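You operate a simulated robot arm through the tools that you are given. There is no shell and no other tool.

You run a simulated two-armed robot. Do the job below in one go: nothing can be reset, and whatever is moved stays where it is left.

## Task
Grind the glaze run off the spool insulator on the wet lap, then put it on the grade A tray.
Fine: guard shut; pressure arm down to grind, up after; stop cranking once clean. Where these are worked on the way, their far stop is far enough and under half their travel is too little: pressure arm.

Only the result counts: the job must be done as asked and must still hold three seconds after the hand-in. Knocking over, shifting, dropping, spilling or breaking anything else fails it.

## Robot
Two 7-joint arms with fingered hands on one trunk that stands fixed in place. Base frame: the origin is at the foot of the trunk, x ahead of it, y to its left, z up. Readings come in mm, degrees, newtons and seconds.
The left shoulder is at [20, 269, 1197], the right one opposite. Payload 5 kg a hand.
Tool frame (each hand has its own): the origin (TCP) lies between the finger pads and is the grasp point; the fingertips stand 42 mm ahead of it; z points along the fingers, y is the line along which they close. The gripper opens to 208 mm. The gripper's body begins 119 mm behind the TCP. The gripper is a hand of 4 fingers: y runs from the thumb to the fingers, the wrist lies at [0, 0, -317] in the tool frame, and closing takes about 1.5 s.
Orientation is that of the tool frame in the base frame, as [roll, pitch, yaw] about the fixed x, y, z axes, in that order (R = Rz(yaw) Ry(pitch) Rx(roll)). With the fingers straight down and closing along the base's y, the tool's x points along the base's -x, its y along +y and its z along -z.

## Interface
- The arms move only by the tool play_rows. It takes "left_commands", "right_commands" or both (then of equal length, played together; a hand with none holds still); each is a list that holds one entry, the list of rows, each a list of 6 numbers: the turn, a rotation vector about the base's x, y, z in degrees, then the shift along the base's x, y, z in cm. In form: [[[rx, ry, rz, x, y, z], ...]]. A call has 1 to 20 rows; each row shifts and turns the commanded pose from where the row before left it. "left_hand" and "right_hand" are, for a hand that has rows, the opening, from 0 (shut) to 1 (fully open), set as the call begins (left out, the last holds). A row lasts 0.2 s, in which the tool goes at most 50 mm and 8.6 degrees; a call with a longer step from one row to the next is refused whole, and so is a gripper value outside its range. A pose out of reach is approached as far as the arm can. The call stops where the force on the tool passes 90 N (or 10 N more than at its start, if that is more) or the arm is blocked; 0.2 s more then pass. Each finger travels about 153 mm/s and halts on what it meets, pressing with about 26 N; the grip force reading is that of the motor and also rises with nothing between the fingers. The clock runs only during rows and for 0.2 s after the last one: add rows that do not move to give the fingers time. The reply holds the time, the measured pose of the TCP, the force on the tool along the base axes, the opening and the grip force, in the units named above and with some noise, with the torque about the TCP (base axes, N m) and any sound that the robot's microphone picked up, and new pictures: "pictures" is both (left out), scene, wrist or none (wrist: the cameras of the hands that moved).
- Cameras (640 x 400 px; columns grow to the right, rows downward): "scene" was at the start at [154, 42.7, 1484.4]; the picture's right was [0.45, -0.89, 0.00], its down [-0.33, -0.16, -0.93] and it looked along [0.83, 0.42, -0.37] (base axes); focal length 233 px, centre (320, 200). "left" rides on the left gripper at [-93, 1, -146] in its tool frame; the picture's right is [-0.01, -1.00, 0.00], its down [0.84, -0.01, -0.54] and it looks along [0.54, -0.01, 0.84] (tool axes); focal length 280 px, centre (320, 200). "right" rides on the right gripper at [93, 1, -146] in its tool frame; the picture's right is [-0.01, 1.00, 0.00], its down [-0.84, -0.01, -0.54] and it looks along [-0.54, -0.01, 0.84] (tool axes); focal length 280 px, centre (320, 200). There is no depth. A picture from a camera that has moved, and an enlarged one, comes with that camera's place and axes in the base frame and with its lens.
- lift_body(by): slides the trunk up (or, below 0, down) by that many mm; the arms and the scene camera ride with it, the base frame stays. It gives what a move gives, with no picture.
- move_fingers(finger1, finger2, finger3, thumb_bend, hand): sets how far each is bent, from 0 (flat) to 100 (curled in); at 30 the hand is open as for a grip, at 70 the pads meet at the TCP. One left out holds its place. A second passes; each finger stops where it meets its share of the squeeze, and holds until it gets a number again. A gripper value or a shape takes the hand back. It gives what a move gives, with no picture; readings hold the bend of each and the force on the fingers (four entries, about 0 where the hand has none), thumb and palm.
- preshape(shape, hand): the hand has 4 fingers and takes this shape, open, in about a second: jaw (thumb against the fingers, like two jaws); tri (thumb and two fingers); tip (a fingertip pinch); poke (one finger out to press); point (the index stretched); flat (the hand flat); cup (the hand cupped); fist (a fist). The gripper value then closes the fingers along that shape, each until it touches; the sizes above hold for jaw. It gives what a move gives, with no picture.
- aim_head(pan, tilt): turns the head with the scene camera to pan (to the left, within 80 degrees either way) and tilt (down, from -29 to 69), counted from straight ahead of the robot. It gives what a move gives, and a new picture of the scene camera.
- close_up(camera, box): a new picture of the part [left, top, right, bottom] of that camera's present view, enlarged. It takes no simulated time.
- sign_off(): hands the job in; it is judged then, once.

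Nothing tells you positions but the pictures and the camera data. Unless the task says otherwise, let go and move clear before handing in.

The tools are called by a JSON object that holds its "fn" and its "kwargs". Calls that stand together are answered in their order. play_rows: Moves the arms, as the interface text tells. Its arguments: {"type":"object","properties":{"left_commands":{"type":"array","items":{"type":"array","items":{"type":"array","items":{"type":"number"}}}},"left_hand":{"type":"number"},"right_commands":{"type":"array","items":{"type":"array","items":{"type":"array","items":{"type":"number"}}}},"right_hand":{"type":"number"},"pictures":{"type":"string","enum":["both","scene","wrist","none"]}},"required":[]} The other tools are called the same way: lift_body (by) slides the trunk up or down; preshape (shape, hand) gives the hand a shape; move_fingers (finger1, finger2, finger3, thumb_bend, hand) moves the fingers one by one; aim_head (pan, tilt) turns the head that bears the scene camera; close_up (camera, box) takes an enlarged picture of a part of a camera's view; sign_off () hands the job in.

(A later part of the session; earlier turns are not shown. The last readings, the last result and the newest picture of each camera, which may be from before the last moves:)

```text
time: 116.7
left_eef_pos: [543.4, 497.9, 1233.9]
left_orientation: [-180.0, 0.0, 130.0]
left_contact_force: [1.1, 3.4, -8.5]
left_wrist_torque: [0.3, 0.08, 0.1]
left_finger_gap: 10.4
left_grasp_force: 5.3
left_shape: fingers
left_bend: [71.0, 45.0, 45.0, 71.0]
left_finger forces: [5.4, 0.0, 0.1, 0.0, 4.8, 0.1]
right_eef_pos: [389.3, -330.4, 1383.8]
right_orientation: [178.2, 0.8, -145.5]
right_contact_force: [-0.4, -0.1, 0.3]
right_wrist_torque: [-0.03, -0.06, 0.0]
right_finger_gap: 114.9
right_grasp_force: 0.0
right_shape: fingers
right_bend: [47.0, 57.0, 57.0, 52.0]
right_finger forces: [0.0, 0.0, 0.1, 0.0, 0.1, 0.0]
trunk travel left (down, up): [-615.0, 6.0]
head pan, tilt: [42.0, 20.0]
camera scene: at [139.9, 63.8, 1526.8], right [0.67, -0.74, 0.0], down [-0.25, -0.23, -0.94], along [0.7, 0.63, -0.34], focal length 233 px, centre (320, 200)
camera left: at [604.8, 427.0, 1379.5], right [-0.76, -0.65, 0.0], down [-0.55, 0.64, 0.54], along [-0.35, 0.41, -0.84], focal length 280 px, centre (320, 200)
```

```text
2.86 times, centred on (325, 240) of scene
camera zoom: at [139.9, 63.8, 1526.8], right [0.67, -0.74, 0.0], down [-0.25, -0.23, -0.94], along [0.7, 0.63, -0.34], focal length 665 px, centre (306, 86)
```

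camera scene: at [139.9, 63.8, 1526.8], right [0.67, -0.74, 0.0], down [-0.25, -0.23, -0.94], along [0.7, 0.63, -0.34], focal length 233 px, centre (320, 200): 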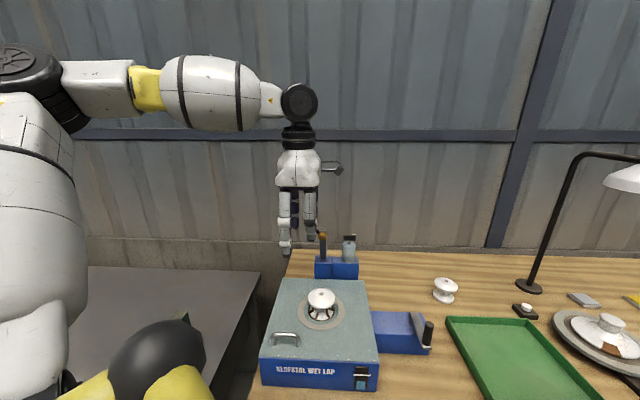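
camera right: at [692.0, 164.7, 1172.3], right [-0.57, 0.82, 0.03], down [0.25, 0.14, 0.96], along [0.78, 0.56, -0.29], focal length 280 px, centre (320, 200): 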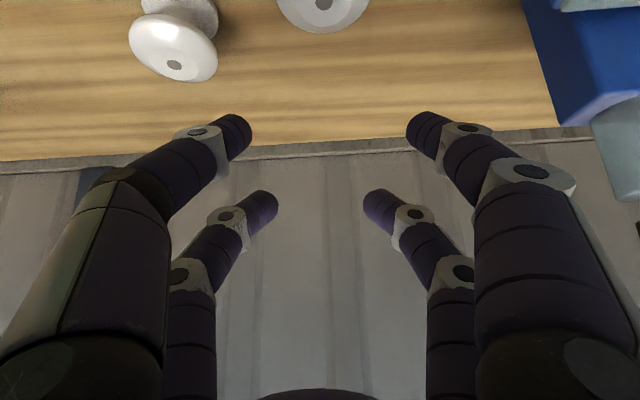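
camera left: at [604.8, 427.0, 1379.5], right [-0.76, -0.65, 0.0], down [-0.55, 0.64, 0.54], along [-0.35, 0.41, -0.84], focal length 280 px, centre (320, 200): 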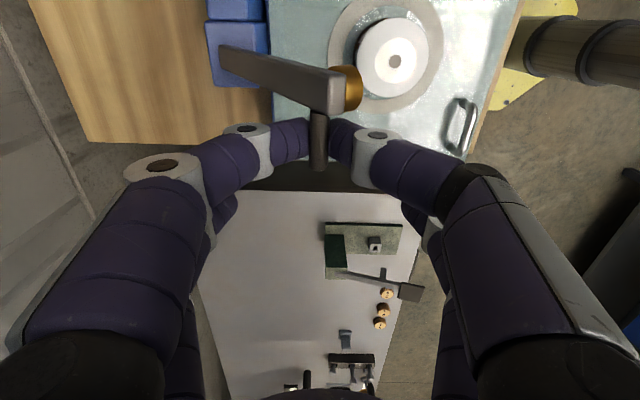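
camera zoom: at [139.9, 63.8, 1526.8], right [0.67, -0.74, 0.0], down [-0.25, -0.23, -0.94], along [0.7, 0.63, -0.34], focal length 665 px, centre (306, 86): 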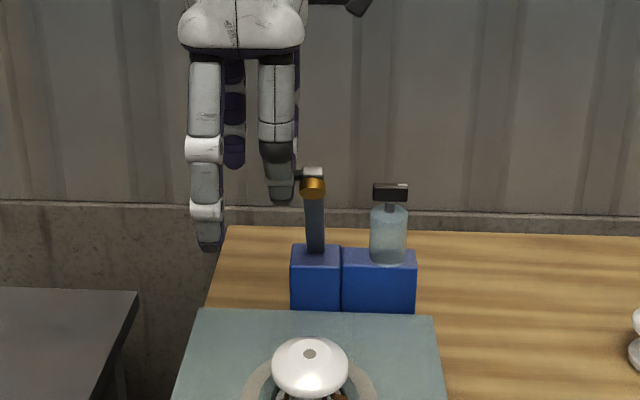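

All is well, with forces still small. I'll continue down the arc to about halfway.

{"fn": "play_rows", "kwargs": {"left_commands": [[[0, 0, 0, -1.15, -0.97, -1], [0, 0, 0, -1.15, -0.97, -1.2], [0, 0, 0, -0.77, -0.64, -1]]], "pictures": "both"}}

{"fn": "close_up", "kwargs": {"camera": "left", "box": [180, 0, 480, 240]}}

{"fn": "close_up", "kwargs": {"camera": "scene", "box": [260, 170, 390, 310]}}

```text
time: 117.5
left_eef_pos: [511.9, 470.6, 1202.9]
left_orientation: [179.9, 0.0, 130.0]
left_contact_force: [0.4, 5.7, -6.6]
left_wrist_torque: [0.26, 0.16, 0.11]
left_finger_gap: 13.8
left_grasp_force: 5.7
left_shape: fingers
left_bend: [67.0, 45.0, 45.0, 71.0]
left_finger forces: [7.4, 0.0, 0.0, 0.0, 4.2, 0.1]
right_eef_pos: [390.4, -329.8, 1384.4]
right_orientation: [178.2, 0.9, -145.5]
right_contact_force: [-0.6, 0.9, 0.2]
right_wrist_torque: [-0.02, -0.02, 0.0]
right_finger_gap: 115.5
right_grasp_force: 0.0
right_shape: fingers
right_bend: [47.0, 57.0, 57.0, 52.0]
right_finger forces: [0.1, 0.0, 0.1, 0.0, 0.1, 0.1]
trunk travel left (down, up): [-615.0, 6.0]
head pan, tilt: [42.0, 20.0]
camera scene: at [140.0, 63.9, 1526.8], right [0.67, -0.74, 0.0], down [-0.25, -0.23, -0.94], along [0.7, 0.63, -0.34], focal length 233 px, centre (320, 200)
camera left: at [573.4, 400.0, 1347.9], right [-0.76, -0.65, 0.0], down [-0.55, 0.64, 0.54], along [-0.35, 0.41, -0.84], focal length 280 px, centre (320, 200)
```

scene: 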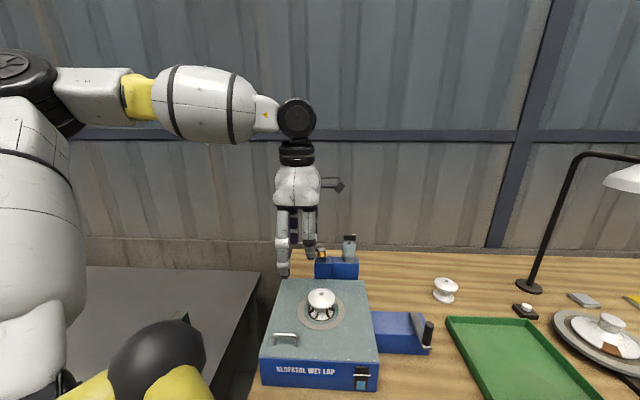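
left: 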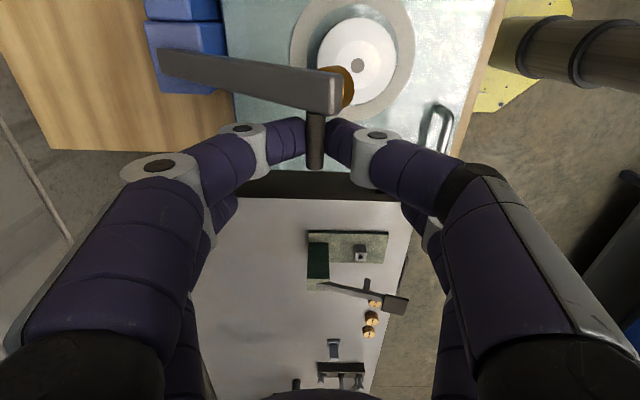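

```text
1.67 times, centred on (330, 120) of left
camera zoom: at [573.4, 400.0, 1347.9], right [-0.76, -0.65, 0.0], down [-0.55, 0.64, 0.54], along [-0.35, 0.41, -0.84], focal length 467 px, centre (303, 333)
```

zoom: 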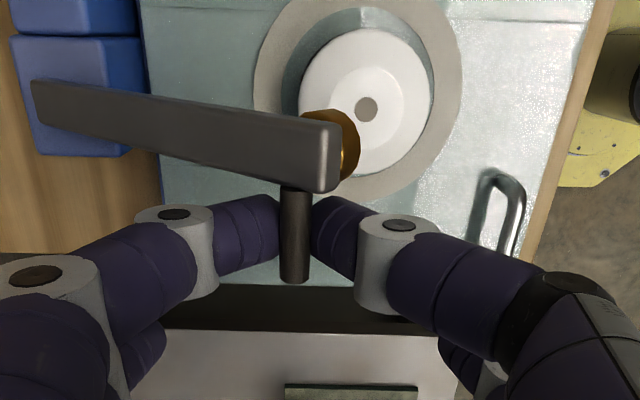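

```text
2.86 times, centred on (325, 240) of scene
camera zoom: at [140.0, 63.9, 1526.8], right [0.67, -0.74, 0.0], down [-0.25, -0.23, -0.94], along [0.7, 0.63, -0.34], focal length 665 px, centre (306, 86)
```

zoom: 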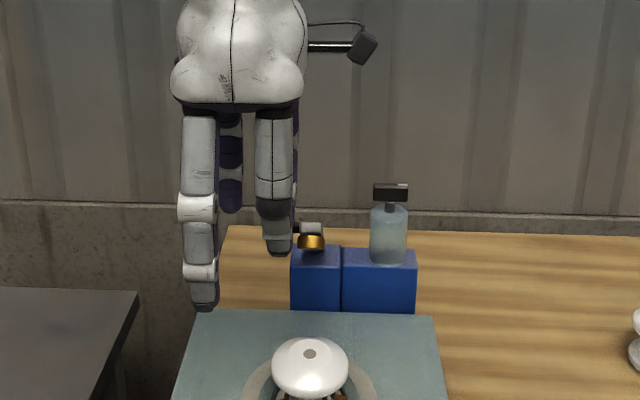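

The arm's pivot works out at about (depth 827, z 1085) with a radius of about 172 mm, so some 40° remain. I'll tuck the other finger pair up and continue.

{"fn": "move_fingers", "kwargs": {"hand": "left", "finger2": 58, "finger3": 58}}

{"fn": "play_rows", "kwargs": {"left_commands": [[[0, 0, 0, -0.92, -0.77, -1.5], [0, 0, 0, -0.84, -0.71, -1.8], [0, 0, 0, -0.7, -0.6, -2]]], "pictures": "both"}}

{"fn": "close_up", "kwargs": {"camera": "left", "box": [180, 0, 480, 240]}}

{"fn": "close_up", "kwargs": {"camera": "scene", "box": [260, 190, 390, 330]}}

```text
time: 118.5
left_eef_pos: [511.6, 470.5, 1201.5]
left_orientation: [-180.0, 0.0, 130.1]
left_contact_force: [0.6, 4.6, -6.1]
left_wrist_torque: [0.26, 0.13, 0.16]
left_finger_gap: 13.9
left_grasp_force: 6.1
left_shape: fingers
left_bend: [67.0, 57.0, 57.0, 71.0]
left_finger forces: [7.3, 0.1, 0.1, 0.0, 4.2, 0.1]
right_eef_pos: [390.4, -329.0, 1383.6]
right_orientation: [178.2, 0.9, -145.5]
right_contact_force: [0.4, -0.2, -0.2]
right_wrist_torque: [0.03, -0.03, 0.0]
right_finger_gap: 115.3
right_grasp_force: 0.2
right_shape: fingers
right_bend: [47.0, 57.0, 57.0, 52.0]
right_finger forces: [0.1, 0.0, 0.0, 0.0, 0.0, 0.1]
trunk travel left (down, up): [-615.0, 6.0]
head pan, tilt: [42.0, 20.0]
```

```text
time: 119.3
left_eef_pos: [486.4, 449.4, 1147.9]
left_orientation: [-179.9, 0.1, 130.1]
left_contact_force: [1.4, 6.1, -5.1]
left_wrist_torque: [0.23, 0.1, 0.19]
left_finger_gap: 15.9
left_grasp_force: 6.0
left_shape: fingers
left_bend: [66.0, 57.0, 57.0, 71.0]
left_finger forces: [8.6, 0.1, 0.0, 0.1, 3.5, 0.0]
right_eef_pos: [391.4, -329.9, 1382.4]
right_orientation: [178.2, 0.8, -145.5]
right_contact_force: [0.6, -0.1, -0.5]
right_wrist_torque: [0.01, 0.01, 0.0]
right_finger_gap: 115.3
right_grasp_force: 0.2
right_shape: fingers
right_bend: [47.0, 57.0, 57.0, 52.0]
right_finger forces: [0.1, 0.0, 0.0, 0.0, 0.1, 0.1]
trunk travel left (down, up): [-615.0, 6.0]
head pan, tilt: [42.0, 20.0]
camera scene: at [140.3, 64.1, 1526.8], right [0.67, -0.74, 0.0], down [-0.25, -0.23, -0.94], along [0.7, 0.63, -0.34], focal length 233 px, centre (320, 200)
camera left: at [549.1, 379.1, 1293.1], right [-0.76, -0.65, 0.0], down [-0.55, 0.64, 0.54], along [-0.35, 0.41, -0.84], focal length 280 px, centre (320, 200)
```

scene: 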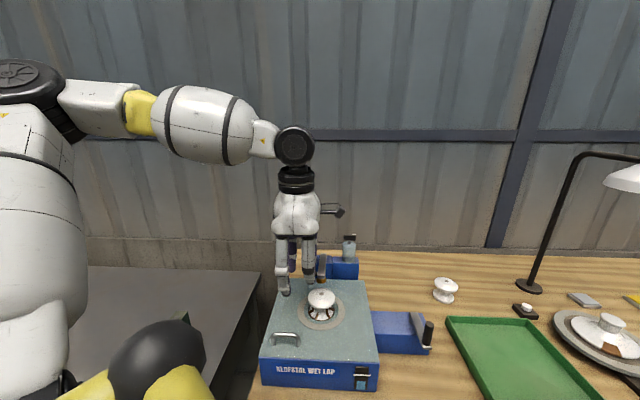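
left: 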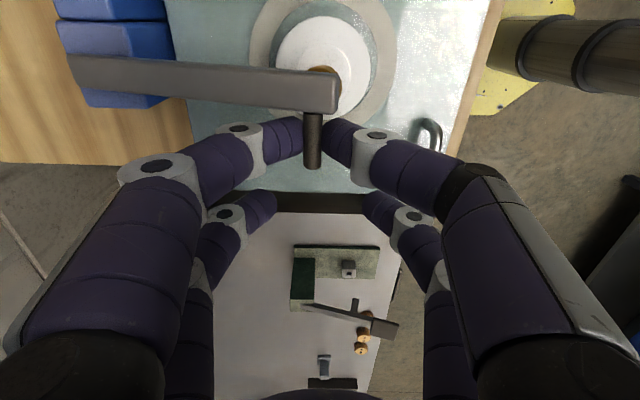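

```text
1.67 times, centred on (330, 120) of left
camera zoom: at [549.1, 379.1, 1293.1], right [-0.76, -0.65, 0.0], down [-0.55, 0.64, 0.54], along [-0.35, 0.41, -0.84], focal length 467 px, centre (303, 333)
```

zoom: 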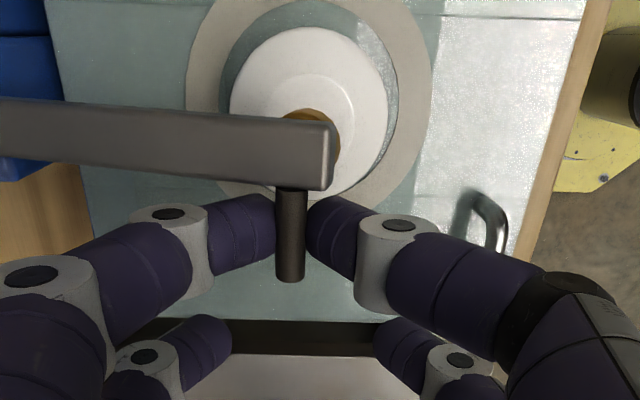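

```text
2.86 times, centred on (325, 260) of scene
camera zoom: at [140.3, 64.1, 1526.8], right [0.67, -0.74, 0.0], down [-0.25, -0.23, -0.94], along [0.7, 0.63, -0.34], focal length 665 px, centre (306, 29)
```

zoom: 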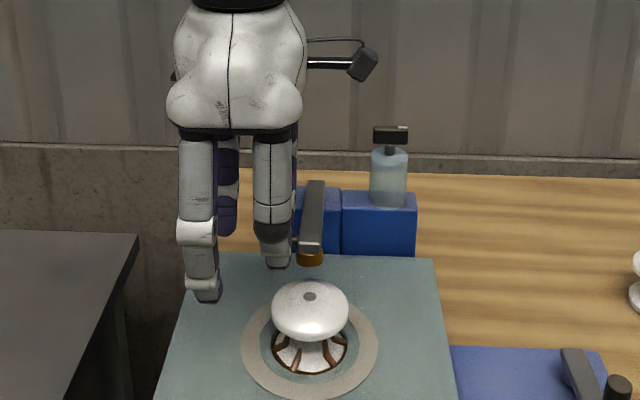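

The pad is coming down over the spool. I'll continue, slowing near contact.

{"fn": "play_rows", "kwargs": {"left_commands": [[[0, 0, 0, -0.5, -0.42, -2.3], [0, 0, 0, -0.2, -0.17, -1.8]]], "pictures": "none"}}

{"fn": "close_up", "kwargs": {"camera": "left", "box": [180, 0, 480, 240]}}

{"fn": "close_up", "kwargs": {"camera": "scene", "box": [260, 190, 390, 330]}}

```text
time: 119.9
left_eef_pos: [479.6, 443.8, 1107.0]
left_orientation: [179.8, 0.0, 130.1]
left_contact_force: [4.5, 7.4, 1.6]
left_wrist_torque: [0.17, -0.24, 0.29]
left_finger_gap: 16.6
left_grasp_force: 6.4
left_shape: fingers
left_bend: [65.0, 57.0, 57.0, 71.0]
left_finger forces: [10.0, 0.0, 0.0, 0.0, 2.4, 0.0]
right_eef_pos: [390.9, -329.8, 1382.5]
right_orientation: [178.2, 0.8, -145.6]
right_contact_force: [-0.9, 0.6, 0.8]
right_wrist_torque: [0.03, 0.0, -0.01]
right_finger_gap: 115.4
right_grasp_force: 0.0
right_shape: fingers
right_bend: [47.0, 57.0, 57.0, 52.0]
right_finger forces: [0.0, 0.0, 0.1, 0.1, 0.0, 0.0]
trunk travel left (down, up): [-615.0, 6.0]
head pan, tilt: [42.0, 20.0]
```

```text
1.67 times, centred on (330, 120) of left
camera zoom: at [542.0, 373.8, 1254.0], right [-0.76, -0.65, 0.0], down [-0.55, 0.64, 0.54], along [-0.35, 0.41, -0.84], focal length 467 px, centre (303, 333)
```

zoom: 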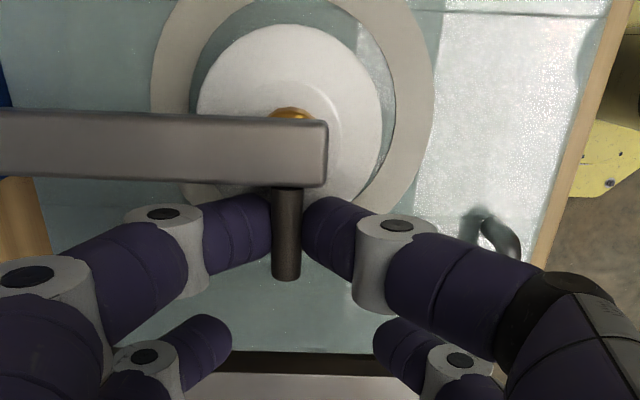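

```text
2.86 times, centred on (325, 260) of scene
camera zoom: at [139.9, 63.5, 1527.0], right [0.67, -0.74, 0.0], down [-0.25, -0.23, -0.94], along [0.7, 0.63, -0.34], focal length 665 px, centre (306, 29)
```

zoom: 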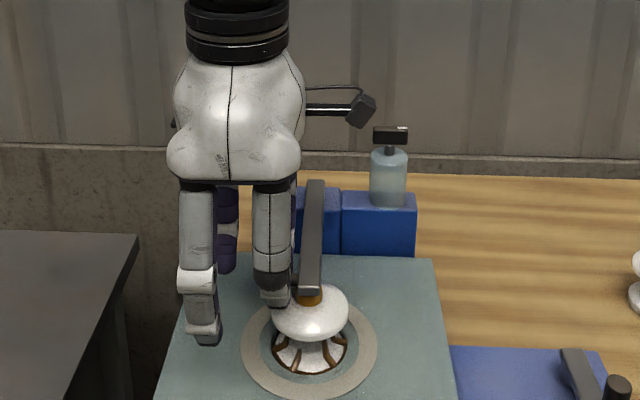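

The pad is about to touch the spool's top. I'll press down slowly with small steps.

{"fn": "play_rows", "kwargs": {"left_commands": [[[0, 0, 0, 0, 0, -0.4], [0, 0, 0, 0, 0, -0.4]]], "pictures": "none"}}

{"fn": "close_up", "kwargs": {"camera": "scene", "box": [260, 190, 390, 330]}}

{"fn": "close_up", "kwargs": {"camera": "left", "box": [180, 0, 480, 240]}}

```text
time: 120.5
left_eef_pos: [481.7, 443.2, 1103.3]
left_orientation: [179.7, 0.2, 130.0]
left_contact_force: [9.2, 18.0, 34.6]
left_wrist_torque: [0.14, -1.7, 0.79]
left_finger_gap: 14.9
left_grasp_force: 21.9
left_shape: fingers
left_bend: [72.0, 57.0, 57.0, 71.0]
left_finger forces: [42.7, 0.0, 0.0, 0.0, 1.8, 0.1]
right_eef_pos: [390.4, -330.6, 1384.0]
right_orientation: [178.1, 0.9, -145.5]
right_contact_force: [0.2, -0.1, -0.2]
right_wrist_torque: [-0.02, 0.0, -0.01]
right_finger_gap: 115.4
right_grasp_force: 0.2
right_shape: fingers
right_bend: [47.0, 57.0, 57.0, 52.0]
right_finger forces: [0.0, 0.1, 0.0, 0.1, 0.1, 0.0]
trunk travel left (down, up): [-615.0, 6.0]
head pan, tilt: [42.0, 20.0]
```

```text
2.86 times, centred on (325, 260) of scene
camera zoom: at [139.0, 63.5, 1527.4], right [0.67, -0.74, 0.0], down [-0.25, -0.23, -0.94], along [0.7, 0.63, -0.34], focal length 665 px, centre (306, 29)
```

zoom: 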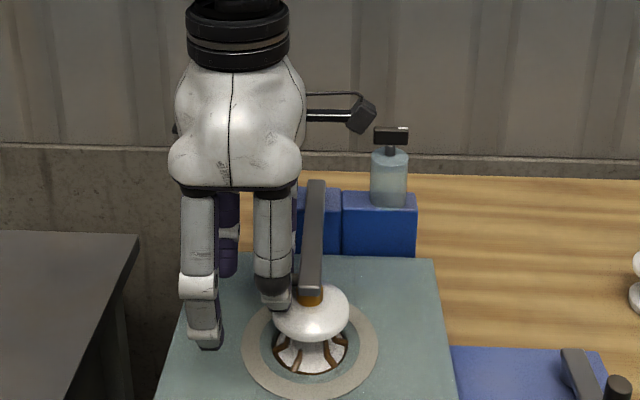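

```text
1.67 times, centred on (330, 120) of left
camera zoom: at [541.9, 374.1, 1248.9], right [-0.76, -0.65, 0.0], down [-0.55, 0.64, 0.54], along [-0.35, 0.41, -0.84], focal length 467 px, centre (303, 333)
```

zoom: 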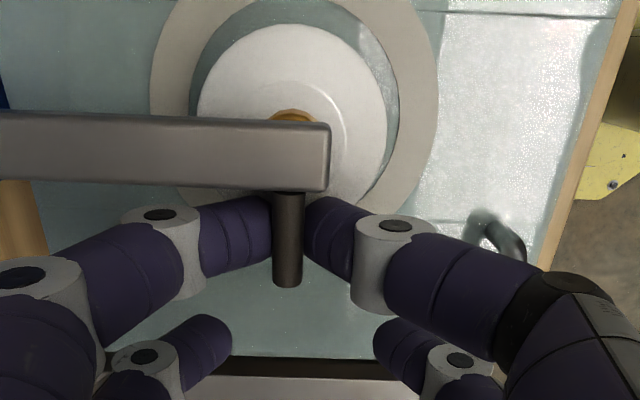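

A fingertip is now pressing on the spool's flange rather than on the rod. I'll back up a little, release the rod, and press the arm from above instead.

{"fn": "play_rows", "kwargs": {"left_commands": [[[0, 0, 0, 0, 0, 0.5], [0, 0, 0, 0, 0, 0.3]]], "pictures": "none"}}

{"fn": "move_fingers", "kwargs": {"hand": "left", "finger1": 60, "thumb_bend": 60}}

{"fn": "close_up", "kwargs": {"camera": "scene", "box": [260, 190, 390, 330]}}

{"fn": "close_up", "kwargs": {"camera": "left", "box": [180, 0, 480, 240]}}

```text
time: 121.1
left_eef_pos: [478.7, 443.1, 1106.3]
left_orientation: [-179.9, -0.2, 130.0]
left_contact_force: [6.8, 7.0, 0.1]
left_wrist_torque: [0.22, -0.17, 0.32]
left_finger_gap: 15.7
left_grasp_force: 6.3
left_shape: fingers
left_bend: [64.0, 57.0, 57.0, 72.0]
left_finger forces: [10.7, 0.0, 0.0, 0.0, 1.6, 0.0]
right_eef_pos: [391.1, -330.1, 1383.3]
right_orientation: [178.2, 0.8, -145.5]
right_contact_force: [0.2, 0.1, 0.3]
right_wrist_torque: [0.0, 0.03, -0.01]
right_finger_gap: 115.5
right_grasp_force: 0.2
right_shape: fingers
right_bend: [47.0, 57.0, 57.0, 52.0]
right_finger forces: [0.0, 0.0, 0.0, 0.1, 0.0, 0.0]
trunk travel left (down, up): [-615.0, 6.0]
head pan, tilt: [42.0, 20.0]
```

```text
time: 122.1
left_eef_pos: [479.8, 443.4, 1108.6]
left_orientation: [180.0, 0.0, 130.0]
left_contact_force: [0.1, 0.8, 1.0]
left_wrist_torque: [0.0, -0.04, 0.0]
left_finger_gap: 59.9
left_grasp_force: 0.0
left_shape: fingers
left_bend: [60.0, 57.0, 57.0, 60.0]
left_finger forces: [0.1, 0.0, 0.0, 0.0, 0.1, 0.0]
right_eef_pos: [391.1, -329.7, 1383.2]
right_orientation: [178.2, 0.9, -145.5]
right_contact_force: [-0.3, -0.3, -0.3]
right_wrist_torque: [0.0, -0.04, 0.03]
right_finger_gap: 115.4
right_grasp_force: 0.0
right_shape: fingers
right_bend: [47.0, 57.0, 57.0, 52.0]
right_finger forces: [0.0, 0.0, 0.1, 0.0, 0.0, 0.1]
trunk travel left (down, up): [-615.0, 6.0]
head pan, tilt: [42.0, 20.0]
```

```text
2.86 times, centred on (325, 260) of scene
camera zoom: at [139.5, 63.2, 1526.9], right [0.67, -0.74, 0.0], down [-0.25, -0.23, -0.94], along [0.7, 0.63, -0.34], focal length 665 px, centre (306, 29)
```

zoom: 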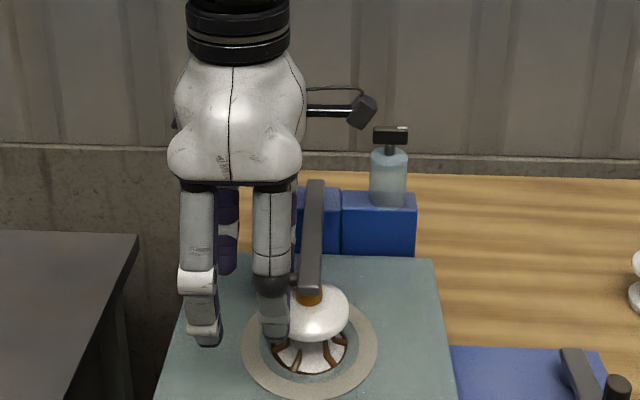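

```text
1.67 times, centred on (330, 120) of left
camera zoom: at [541.7, 372.6, 1253.4], right [-0.76, -0.65, 0.0], down [-0.55, 0.64, 0.54], along [-0.35, 0.41, -0.84], focal length 467 px, centre (303, 333)
```

zoom: 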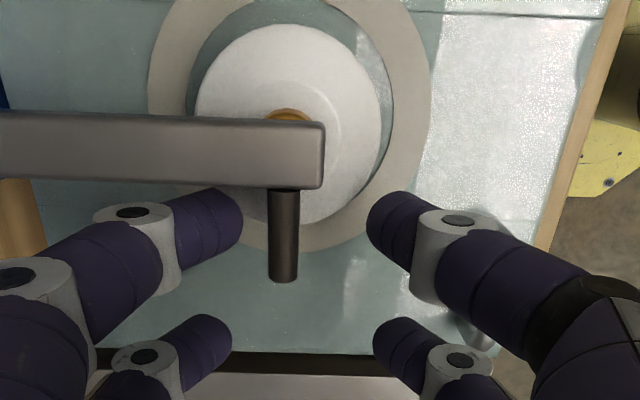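

Released. I'll lift the hand off to inspect the arm's resting position.

{"fn": "play_rows", "kwargs": {"left_commands": [[[0, 0, 0, 0, 0, 3], [0, 0, 0, 0, 0, 4], [0, 0, 0, -2, 2, 3], [0, 0, 0, -2, 3, 1]]], "pictures": "both"}}

{"fn": "close_up", "kwargs": {"camera": "scene", "box": [260, 210, 390, 330]}}

{"fn": "close_up", "kwargs": {"camera": "left", "box": [180, 0, 480, 200]}}

```text
time: 123.1
left_eef_pos: [439.2, 494.3, 1218.2]
left_orientation: [-180.0, 0.1, 130.0]
left_contact_force: [-0.3, -0.2, 0.3]
left_wrist_torque: [-0.07, 0.05, 0.0]
left_finger_gap: 59.8
left_grasp_force: 0.1
left_shape: fingers
left_bend: [60.0, 57.0, 57.0, 60.0]
left_finger forces: [0.0, 0.0, 0.0, 0.1, 0.0, 0.0]
right_eef_pos: [389.8, -329.3, 1384.2]
right_orientation: [178.2, 0.9, -145.5]
right_contact_force: [-0.1, 1.4, 0.3]
right_wrist_torque: [-0.12, -0.01, -0.01]
right_finger_gap: 115.3
right_grasp_force: 0.0
right_shape: fingers
right_bend: [47.0, 57.0, 57.0, 52.0]
right_finger forces: [0.0, 0.0, 0.1, 0.1, 0.0, 0.1]
trunk travel left (down, up): [-615.0, 6.0]
head pan, tilt: [42.0, 20.0]
camera scene: at [139.9, 64.1, 1526.8], right [0.67, -0.74, 0.0], down [-0.25, -0.23, -0.94], along [0.7, 0.63, -0.34], focal length 233 px, centre (320, 200)
camera left: at [500.8, 422.7, 1362.8], right [-0.76, -0.65, 0.0], down [-0.55, 0.64, 0.54], along [-0.35, 0.41, -0.84], focal length 280 px, centre (320, 200)
```

scene: 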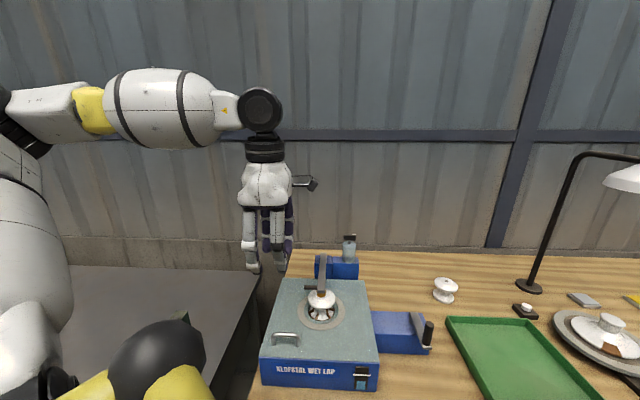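
left: 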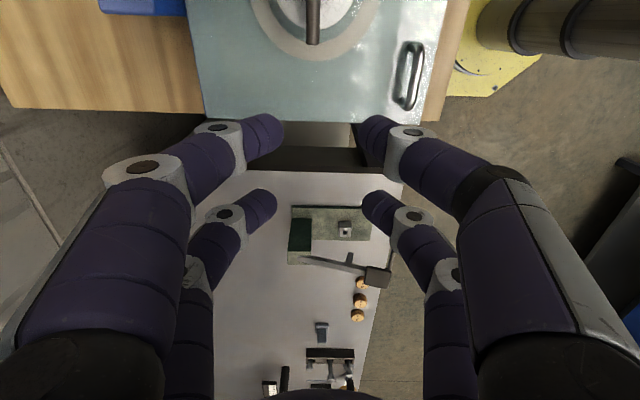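

```text
3.33 times, centred on (325, 270) of scene
camera zoom: at [139.9, 64.1, 1526.8], right [0.67, -0.74, 0.0], down [-0.25, -0.23, -0.94], along [0.7, 0.63, -0.34], focal length 776 px, centre (303, -33)
```

zoom: 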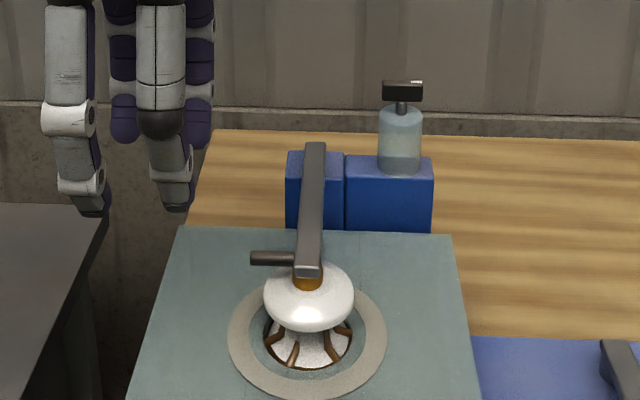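

```text
2.00 times, centred on (330, 100) of left
camera zoom: at [500.8, 422.7, 1362.8], right [-0.76, -0.65, 0.0], down [-0.55, 0.64, 0.54], along [-0.35, 0.41, -0.84], focal length 561 px, centre (300, 400)
```

zoom: 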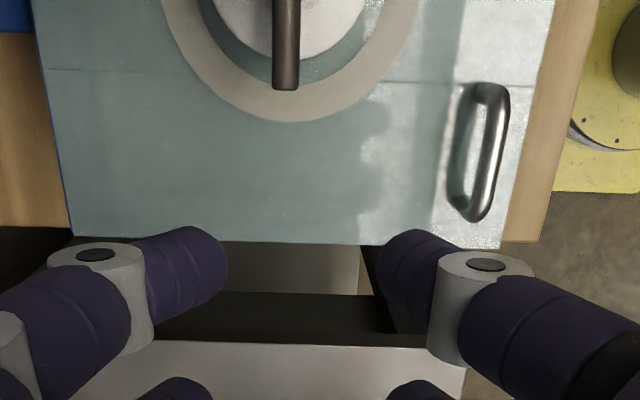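

The arm lies across with its pad on the spool. To be sure it's fully down, I'll press gently on the bar's end from above with closed fingertips.

{"fn": "move_fingers", "kwargs": {"hand": "left", "finger1": 70, "finger2": 66, "finger3": 66, "thumb_bend": 70}}

{"fn": "play_rows", "kwargs": {"left_commands": [[[0, 0, 0, 3.5, -3.3, -1], [0, 0, 0, 3.5, -3.3, -1.2], [0, 0, 0, 0, 0, -3], [0, 0, 0, 0, 0, -2]]], "pictures": "both"}}

{"fn": "close_up", "kwargs": {"camera": "left", "box": [180, 0, 480, 240]}}

```text
time: 124.1
left_eef_pos: [438.9, 491.6, 1217.8]
left_orientation: [-180.0, 0.1, 130.1]
left_contact_force: [0.5, 0.7, -0.2]
left_wrist_torque: [0.03, 0.01, 0.04]
left_finger_gap: 11.0
left_grasp_force: 0.1
left_shape: fingers
left_bend: [70.0, 66.0, 66.0, 70.0]
left_finger forces: [0.0, 0.0, 0.1, 0.0, 0.0, 0.0]
right_eef_pos: [390.1, -330.4, 1382.4]
right_orientation: [178.2, 0.8, -145.4]
right_contact_force: [-0.1, -0.3, 0.3]
right_wrist_torque: [0.06, 0.03, -0.01]
right_finger_gap: 115.2
right_grasp_force: 0.1
right_shape: fingers
right_bend: [47.0, 57.0, 57.0, 52.0]
right_finger forces: [0.0, 0.0, 0.0, 0.0, 0.0, 0.1]
trunk travel left (down, up): [-615.0, 6.0]
head pan, tilt: [42.0, 20.0]
```

```text
time: 125.1
left_eef_pos: [514.0, 425.0, 1145.4]
left_orientation: [179.9, 0.0, 129.9]
left_contact_force: [0.5, -0.7, 0.5]
left_wrist_torque: [0.03, 0.02, -0.01]
left_finger_gap: 11.2
left_grasp_force: 0.0
left_shape: fingers
left_bend: [70.0, 66.0, 66.0, 70.0]
left_finger forces: [0.0, 0.1, 0.0, 0.0, 0.0, 0.0]
right_eef_pos: [391.5, -331.4, 1383.4]
right_orientation: [178.3, 0.9, -145.7]
right_contact_force: [0.2, -1.5, -0.4]
right_wrist_torque: [0.1, 0.03, 0.01]
right_finger_gap: 115.2
right_grasp_force: 0.1
right_shape: fingers
right_bend: [47.0, 57.0, 57.0, 52.0]
right_finger forces: [0.0, 0.0, 0.1, 0.0, 0.0, 0.0]
trunk travel left (down, up): [-615.0, 6.0]
head pan, tilt: [42.0, 20.0]
camera scene: at [139.9, 62.4, 1526.9], right [0.67, -0.74, 0.0], down [-0.25, -0.23, -0.94], along [0.7, 0.63, -0.34], focal length 233 px, centre (320, 200)
camera left: at [575.9, 355.3, 1290.2], right [-0.76, -0.65, 0.0], down [-0.55, 0.64, 0.54], along [-0.35, 0.41, -0.84], focal length 280 px, centre (320, 200)
```

scene: 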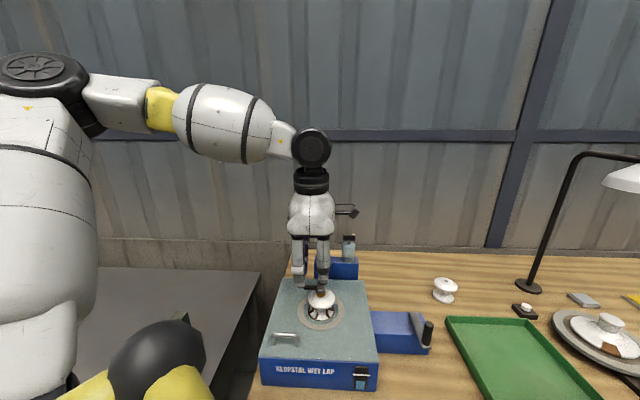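
left: 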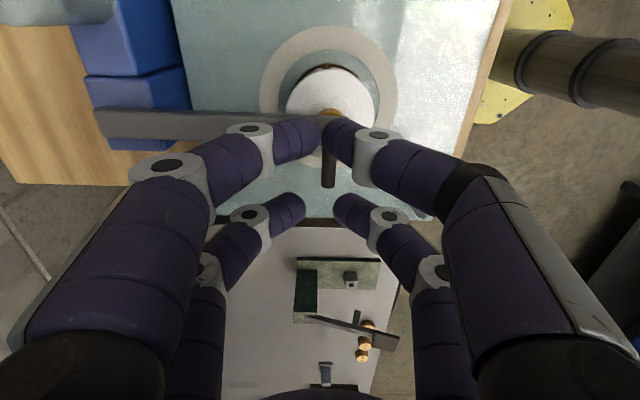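

```text
1.67 times, centred on (330, 120) of left
camera zoom: at [575.9, 355.3, 1290.2], right [-0.76, -0.65, 0.0], down [-0.55, 0.64, 0.54], along [-0.35, 0.41, -0.84], focal length 467 px, centre (303, 333)
```

zoom: 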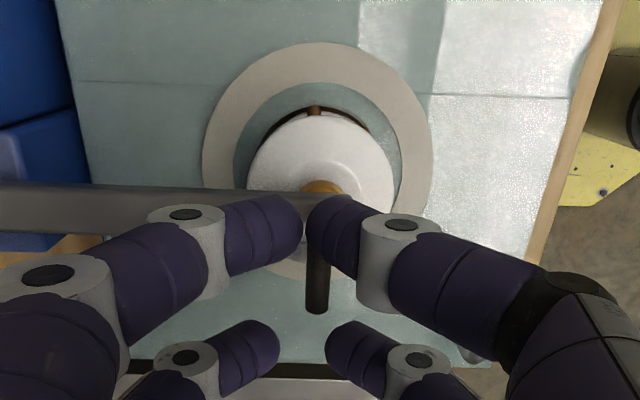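

The fingertips are over the bar's end. I'll press down gently until there's contact.

{"fn": "play_rows", "kwargs": {"left_commands": [[[0, 0, 0, 0, 0, -2], [0, 0, 0, 0, 0, -1], [0, 0, 0, 0, 0, -0.5]]], "pictures": "none"}}

{"fn": "play_rows", "kwargs": {"left_commands": [[[0, 0, 0, 0, 0, -0.3], [0, 0, 0, 0, 0, -0.3]]], "pictures": "none"}}

```text
time: 125.8
left_eef_pos: [515.5, 424.5, 1127.0]
left_orientation: [179.2, 1.0, 130.0]
left_contact_force: [-12.8, 1.7, 65.1]
left_wrist_torque: [-1.39, -0.24, -0.33]
left_finger_gap: 5.5
left_grasp_force: 39.8
left_shape: fingers
left_bend: [72.0, 66.0, 66.0, 72.0]
left_finger forces: [26.5, 0.1, 0.0, 0.1, 52.9, 0.1]
right_eef_pos: [390.0, -330.6, 1383.7]
right_orientation: [178.1, 1.0, -145.4]
right_contact_force: [1.1, 1.2, -0.1]
right_wrist_torque: [-0.16, 0.23, 0.02]
right_finger_gap: 115.1
right_grasp_force: 0.1
right_shape: fingers
right_bend: [47.0, 57.0, 57.0, 52.0]
right_finger forces: [0.0, 0.0, 0.0, 0.1, 0.0, 0.0]
trunk travel left (down, up): [-615.0, 6.0]
head pan, tilt: [42.0, 20.0]
stopped in row 3 (left hand): the force on the tool passed its limit at 102 N (the readings are from after the stop); the commanded pose is now the measured one
```

```text
time: 126.2
left_eef_pos: [516.8, 422.4, 1129.0]
left_orientation: [178.8, 1.3, 129.8]
left_contact_force: [-8.5, 1.5, 54.3]
left_wrist_torque: [-1.19, -0.25, -0.22]
left_finger_gap: 5.8
left_grasp_force: 34.1
left_shape: fingers
left_bend: [71.0, 66.0, 66.0, 72.0]
left_finger forces: [23.4, 0.1, 0.5, 0.0, 43.7, 0.0]
right_eef_pos: [388.9, -330.8, 1383.5]
right_orientation: [178.2, 0.9, -145.5]
right_contact_force: [0.6, 0.4, 0.1]
right_wrist_torque: [-0.09, 0.14, 0.01]
right_finger_gap: 115.3
right_grasp_force: 0.0
right_shape: fingers
right_bend: [47.0, 57.0, 57.0, 52.0]
right_finger forces: [0.0, 0.0, 0.1, 0.0, 0.0, 0.0]
trunk travel left (down, up): [-615.0, 6.0]
head pan, tilt: [42.0, 20.0]
stopped in row 2 (left hand): the force on the tool passed its limit at 96 N (the readings are from after the stop); the commanded pose is now the measured one
```

It's at a firm stop on the spool, so the arm is fully down. I'm releasing the press now, backing off and checking that it stays down.

{"fn": "play_rows", "kwargs": {"left_commands": [[[0, 0, 0, 0, 0, 1], [0, 0, 0, 0, 0, 3], [0, 0, 0, -1, 2, 4], [0, 0, 0, -2, 3.5, 2], [0, 0, 0, -2, 4, 0], [0, 0, 0, -2, 4, 0]]], "pictures": "scene"}}

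{"fn": "close_up", "kwargs": {"camera": "scene", "box": [260, 210, 390, 330]}}

```text
time: 127.6
left_eef_pos: [446.2, 560.2, 1220.0]
left_orientation: [179.2, 1.0, 129.9]
left_contact_force: [-1.6, 0.5, 0.9]
left_wrist_torque: [-0.09, -0.09, -0.02]
left_finger_gap: 10.5
left_grasp_force: 0.2
left_shape: fingers
left_bend: [70.0, 66.0, 66.0, 70.0]
left_finger forces: [0.0, 0.0, 0.1, 0.0, 0.0, 0.0]
right_eef_pos: [388.2, -329.5, 1384.7]
right_orientation: [178.3, 0.9, -145.5]
right_contact_force: [-0.9, -0.2, 1.1]
right_wrist_torque: [-0.15, -0.16, -0.03]
right_finger_gap: 115.3
right_grasp_force: 0.0
right_shape: fingers
right_bend: [47.0, 57.0, 57.0, 52.0]
right_finger forces: [0.1, 0.0, 0.0, 0.1, 0.0, 0.0]
trunk travel left (down, up): [-615.0, 6.0]
head pan, tilt: [42.0, 20.0]
camera scene: at [138.3, 64.7, 1527.0], right [0.67, -0.74, 0.0], down [-0.25, -0.23, -0.94], along [0.7, 0.63, -0.34], focal length 233 px, centre (320, 200)
```

scene: 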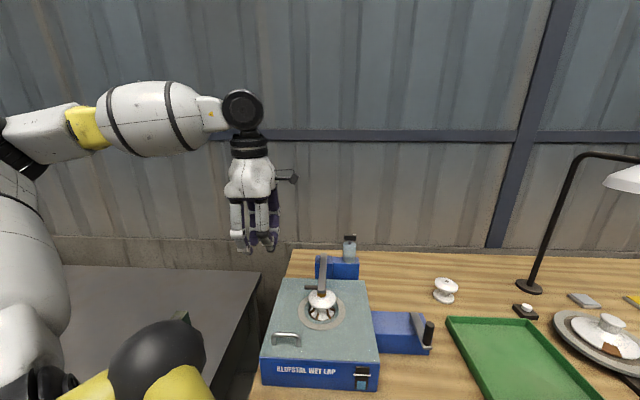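

```text
3.33 times, centred on (325, 270) of scene
camera zoom: at [138.3, 64.7, 1527.0], right [0.67, -0.74, 0.0], down [-0.25, -0.23, -0.94], along [0.7, 0.63, -0.34], focal length 776 px, centre (303, -33)
```

zoom: 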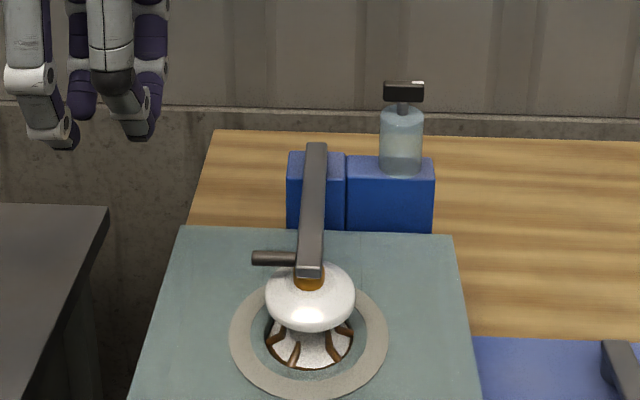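

The arm stays down on the spool. Next the crank: I'll bring the right hand over, turned so that one extended finger can push the upright crank knob around its circle.

{"fn": "move_fingers", "kwargs": {"hand": "right", "finger1": 30, "finger2": 75, "finger3": 75, "thumb_bend": 75}}

{"fn": "play_rows", "kwargs": {"right_commands": [[[0, 0, -7.7, 1.5, 3, -1], [0, 0, -7.7, 1.5, 3, -1], [0, 0, -7.7, 1.5, 3, -1], [0, 0, -7.7, 1.5, 3, -1], [0, 0, -7.7, 1.5, 3, -1], [0, 0, -7.7, 1.5, 3, -1], [0, 0, -7.7, 1.5, 3, -1], [0, 0, -7.7, 1.5, 3, -1], [0, 0, -7.7, 1.5, 3, -1]]], "pictures": "both"}}

```text
time: 128.6
left_eef_pos: [448.9, 557.1, 1220.1]
left_orientation: [179.2, 0.9, 129.9]
left_contact_force: [0.6, -0.4, 0.4]
left_wrist_torque: [0.03, 0.06, 0.0]
left_finger_gap: 10.6
left_grasp_force: 0.0
left_shape: fingers
left_bend: [70.0, 66.0, 66.0, 70.0]
left_finger forces: [0.0, 0.0, 0.0, 0.1, 0.1, 0.1]
right_eef_pos: [391.0, -330.9, 1383.1]
right_orientation: [178.2, 1.0, -145.5]
right_contact_force: [0.3, -1.0, 0.0]
right_wrist_torque: [0.09, 0.05, -0.02]
right_finger_gap: 100.4
right_grasp_force: 0.0
right_shape: fingers
right_bend: [30.0, 73.0, 73.0, 75.0]
right_finger forces: [0.0, 0.1, 0.0, 0.0, 0.1, 0.1]
trunk travel left (down, up): [-615.0, 6.0]
head pan, tilt: [42.0, 20.0]
```

```text
time: 130.6
left_eef_pos: [447.2, 559.4, 1218.4]
left_orientation: [179.3, 1.0, 129.9]
left_contact_force: [0.7, 1.0, -1.0]
left_wrist_torque: [-0.12, 0.08, 0.0]
left_finger_gap: 10.7
left_grasp_force: 0.0
left_shape: fingers
left_bend: [70.0, 66.0, 66.0, 70.0]
left_finger forces: [0.1, 0.0, 0.0, 0.0, 0.0, 0.0]
right_eef_pos: [526.8, -57.6, 1295.0]
right_orientation: [178.3, 0.8, 145.0]
right_contact_force: [-0.4, 1.5, -0.2]
right_wrist_torque: [-0.12, 0.07, 0.0]
right_finger_gap: 100.4
right_grasp_force: 0.1
right_shape: fingers
right_bend: [30.0, 73.0, 73.0, 75.0]
right_finger forces: [0.0, 0.0, 0.0, 0.0, 0.1, 0.0]
trunk travel left (down, up): [-615.0, 6.0]
head pan, tilt: [42.0, 20.0]
camera scene: at [140.5, 64.6, 1526.6], right [0.67, -0.74, 0.0], down [-0.26, -0.23, -0.94], along [0.7, 0.63, -0.34], focal length 233 px, centre (320, 200)
camera right: at [446.4, -5.2, 1439.5], right [0.58, 0.81, 0.03], down [0.67, -0.5, 0.55], along [0.46, -0.3, -0.83], focal length 280 px, centre (320, 200)
```

scene: 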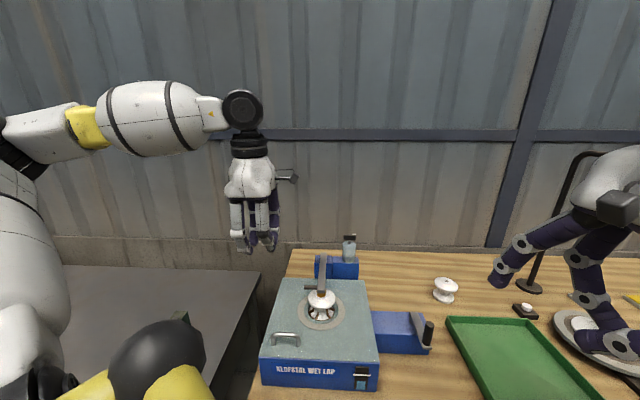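
right: 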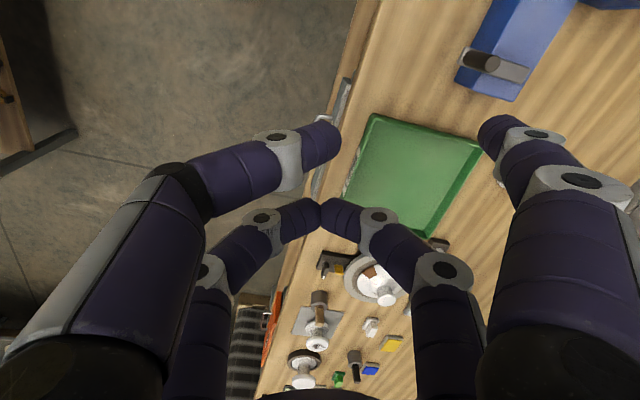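

The right hand turned without trouble. I'll zoom in on the crank from the right camera to measure the knob and hub.

{"fn": "close_up", "kwargs": {"camera": "right", "box": [430, 0, 600, 120]}}

{"fn": "close_up", "kwargs": {"camera": "scene", "box": [360, 290, 450, 370]}}

```text
3.33 times, centred on (515, 60) of right
camera zoom: at [446.4, -5.2, 1439.5], right [0.58, 0.81, 0.03], down [0.67, -0.5, 0.55], along [0.46, -0.3, -0.83], focal length 935 px, centre (-330, 667)
```

zoom: 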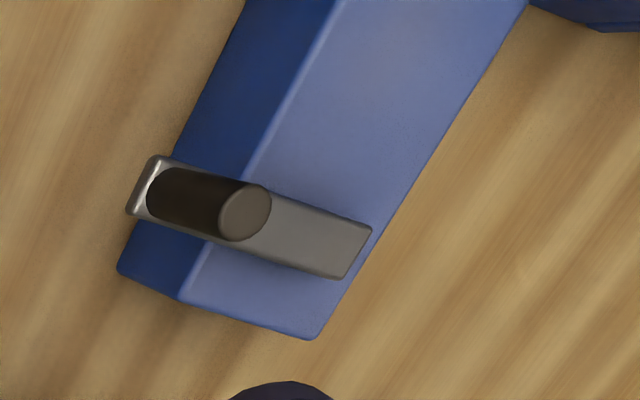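

```text
5.00 times, centred on (405, 330) of scene
camera zoom: at [140.5, 64.6, 1526.6], right [0.67, -0.74, 0.0], down [-0.26, -0.23, -0.94], along [0.7, 0.63, -0.34], focal length 1163 px, centre (-105, -450)
```

zoom: 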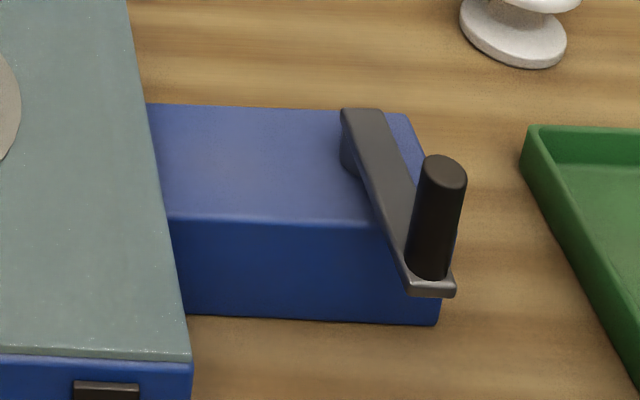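

I have the knob at about (621, 149), z 1002–1060, and the hub at about (685, 203), so the crank radius is about 85 mm. I'll bring finger1 down beside the knob on its left.

{"fn": "play_rows", "kwargs": {"right_commands": [[[0, 0, 0, 0.7, 3, -3.5], [0, 0, 0, 0.7, 3, -3.5], [0, 0, 0, 0.7, 3, -3.5], [0, 0, 0, 0.7, 2.9, -3.5], [0, 0, 0, 0, 0, -3.5]]], "pictures": "both"}}

{"fn": "close_up", "kwargs": {"camera": "scene", "box": [340, 250, 480, 370]}}

```text
time: 131.8
left_eef_pos: [448.4, 557.9, 1218.9]
left_orientation: [179.1, 0.9, 129.9]
left_contact_force: [0.9, -0.5, -0.6]
left_wrist_torque: [-0.01, 0.17, 0.01]
left_finger_gap: 10.5
left_grasp_force: 0.0
left_shape: fingers
left_bend: [70.0, 66.0, 66.0, 70.0]
left_finger forces: [0.0, 0.0, 0.0, 0.0, 0.1, 0.1]
right_eef_pos: [556.0, 58.5, 1116.0]
right_orientation: [178.2, 0.8, 145.1]
right_contact_force: [1.4, -0.6, 1.0]
right_wrist_torque: [0.06, 0.13, 0.02]
right_finger_gap: 100.3
right_grasp_force: 0.0
right_shape: fingers
right_bend: [30.0, 73.0, 73.0, 75.0]
right_finger forces: [0.0, 0.0, 0.1, 0.0, 0.0, 0.0]
trunk travel left (down, up): [-615.0, 6.0]
head pan, tilt: [42.0, 20.0]
camera scene: at [141.0, 63.1, 1526.7], right [0.67, -0.74, 0.0], down [-0.26, -0.23, -0.94], along [0.7, 0.63, -0.34], focal length 233 px, centre (320, 200)
camera right: at [476.0, 109.9, 1260.2], right [0.58, 0.81, 0.03], down [0.67, -0.5, 0.55], along [0.46, -0.3, -0.83], focal length 280 px, centre (320, 200)
```

scene: 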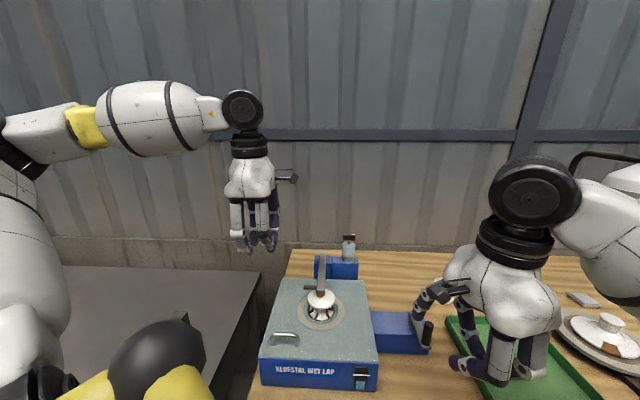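
right: 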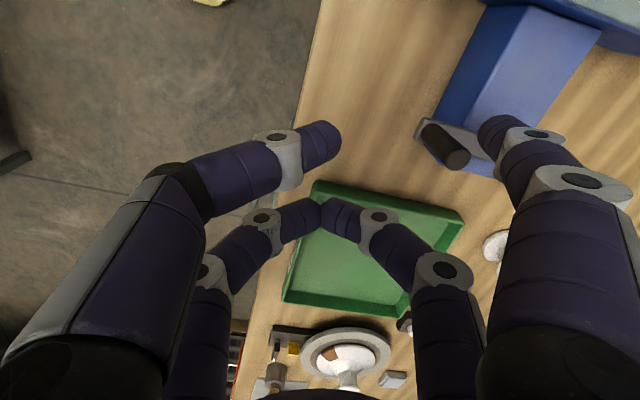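

```text
3.33 times, centred on (410, 310) of scene
camera zoom: at [141.0, 63.1, 1526.7], right [0.67, -0.74, 0.0], down [-0.26, -0.23, -0.94], along [0.7, 0.63, -0.34], focal length 776 px, centre (20, -167)
```

zoom: 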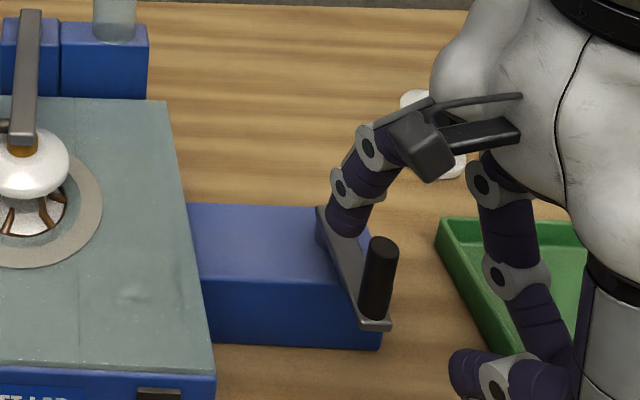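

Finger1 is just beside the knob, at the height I expected. I'll lower it to knob height.

{"fn": "play_rows", "kwargs": {"right_commands": [[[0, 0, 0, 0, 0, -3], [0, 0, 0, 0, 0, -2]]], "pictures": "both"}}

{"fn": "close_up", "kwargs": {"camera": "scene", "box": [360, 270, 460, 370]}}

{"fn": "close_up", "kwargs": {"camera": "right", "box": [380, 60, 580, 240]}}

```text
time: 132.4
left_eef_pos: [446.6, 557.8, 1220.2]
left_orientation: [179.1, 1.1, 129.9]
left_contact_force: [-1.0, -0.6, 0.3]
left_wrist_torque: [-0.01, -0.12, -0.02]
left_finger_gap: 10.4
left_grasp_force: 0.0
left_shape: fingers
left_bend: [70.0, 66.0, 66.0, 70.0]
left_finger forces: [0.0, 0.1, 0.1, 0.0, 0.1, 0.0]
right_eef_pos: [556.3, 58.6, 1068.6]
right_orientation: [178.3, 0.9, 145.3]
right_contact_force: [-0.3, 0.8, 1.7]
right_wrist_torque: [0.01, -0.06, 0.0]
right_finger_gap: 100.2
right_grasp_force: 0.0
right_shape: fingers
right_bend: [30.0, 73.0, 73.0, 75.0]
right_finger forces: [0.0, 0.1, 0.0, 0.0, 0.0, 0.0]
trunk travel left (down, up): [-615.0, 6.0]
head pan, tilt: [42.0, 20.0]
camera scene: at [138.9, 63.4, 1527.0], right [0.67, -0.74, 0.0], down [-0.25, -0.23, -0.94], along [0.7, 0.63, -0.34], focal length 233 px, centre (320, 200)
camera right: at [474.8, 110.9, 1212.7], right [0.58, 0.81, 0.03], down [0.67, -0.5, 0.55], along [0.46, -0.3, -0.83], focal length 280 px, centre (320, 200)
```

scene: 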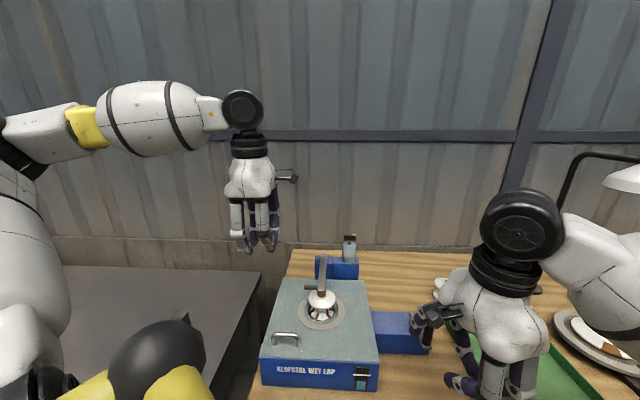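
right: 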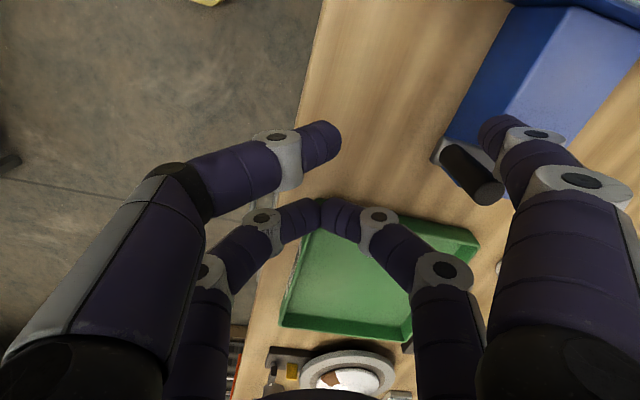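

```text
4.00 times, centred on (410, 320) of scene
camera zoom: at [138.9, 63.4, 1527.0], right [0.67, -0.74, 0.0], down [-0.25, -0.23, -0.94], along [0.7, 0.63, -0.34], focal length 931 px, centre (-40, -280)
```

zoom: 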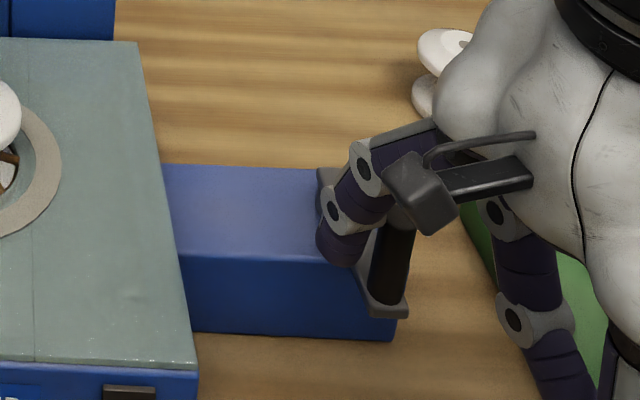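

```text
2.22 times, centred on (480, 150) of right
camera zoom: at [474.8, 110.9, 1212.7], right [0.58, 0.81, 0.03], down [0.67, -0.5, 0.55], along [0.46, -0.3, -0.83], focal length 623 px, centre (-36, 311)
```

zoom: 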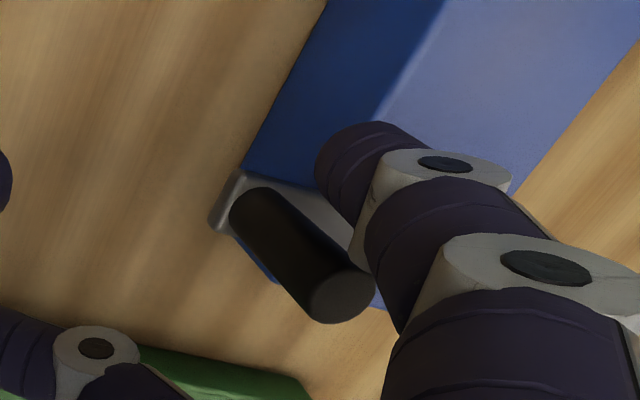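

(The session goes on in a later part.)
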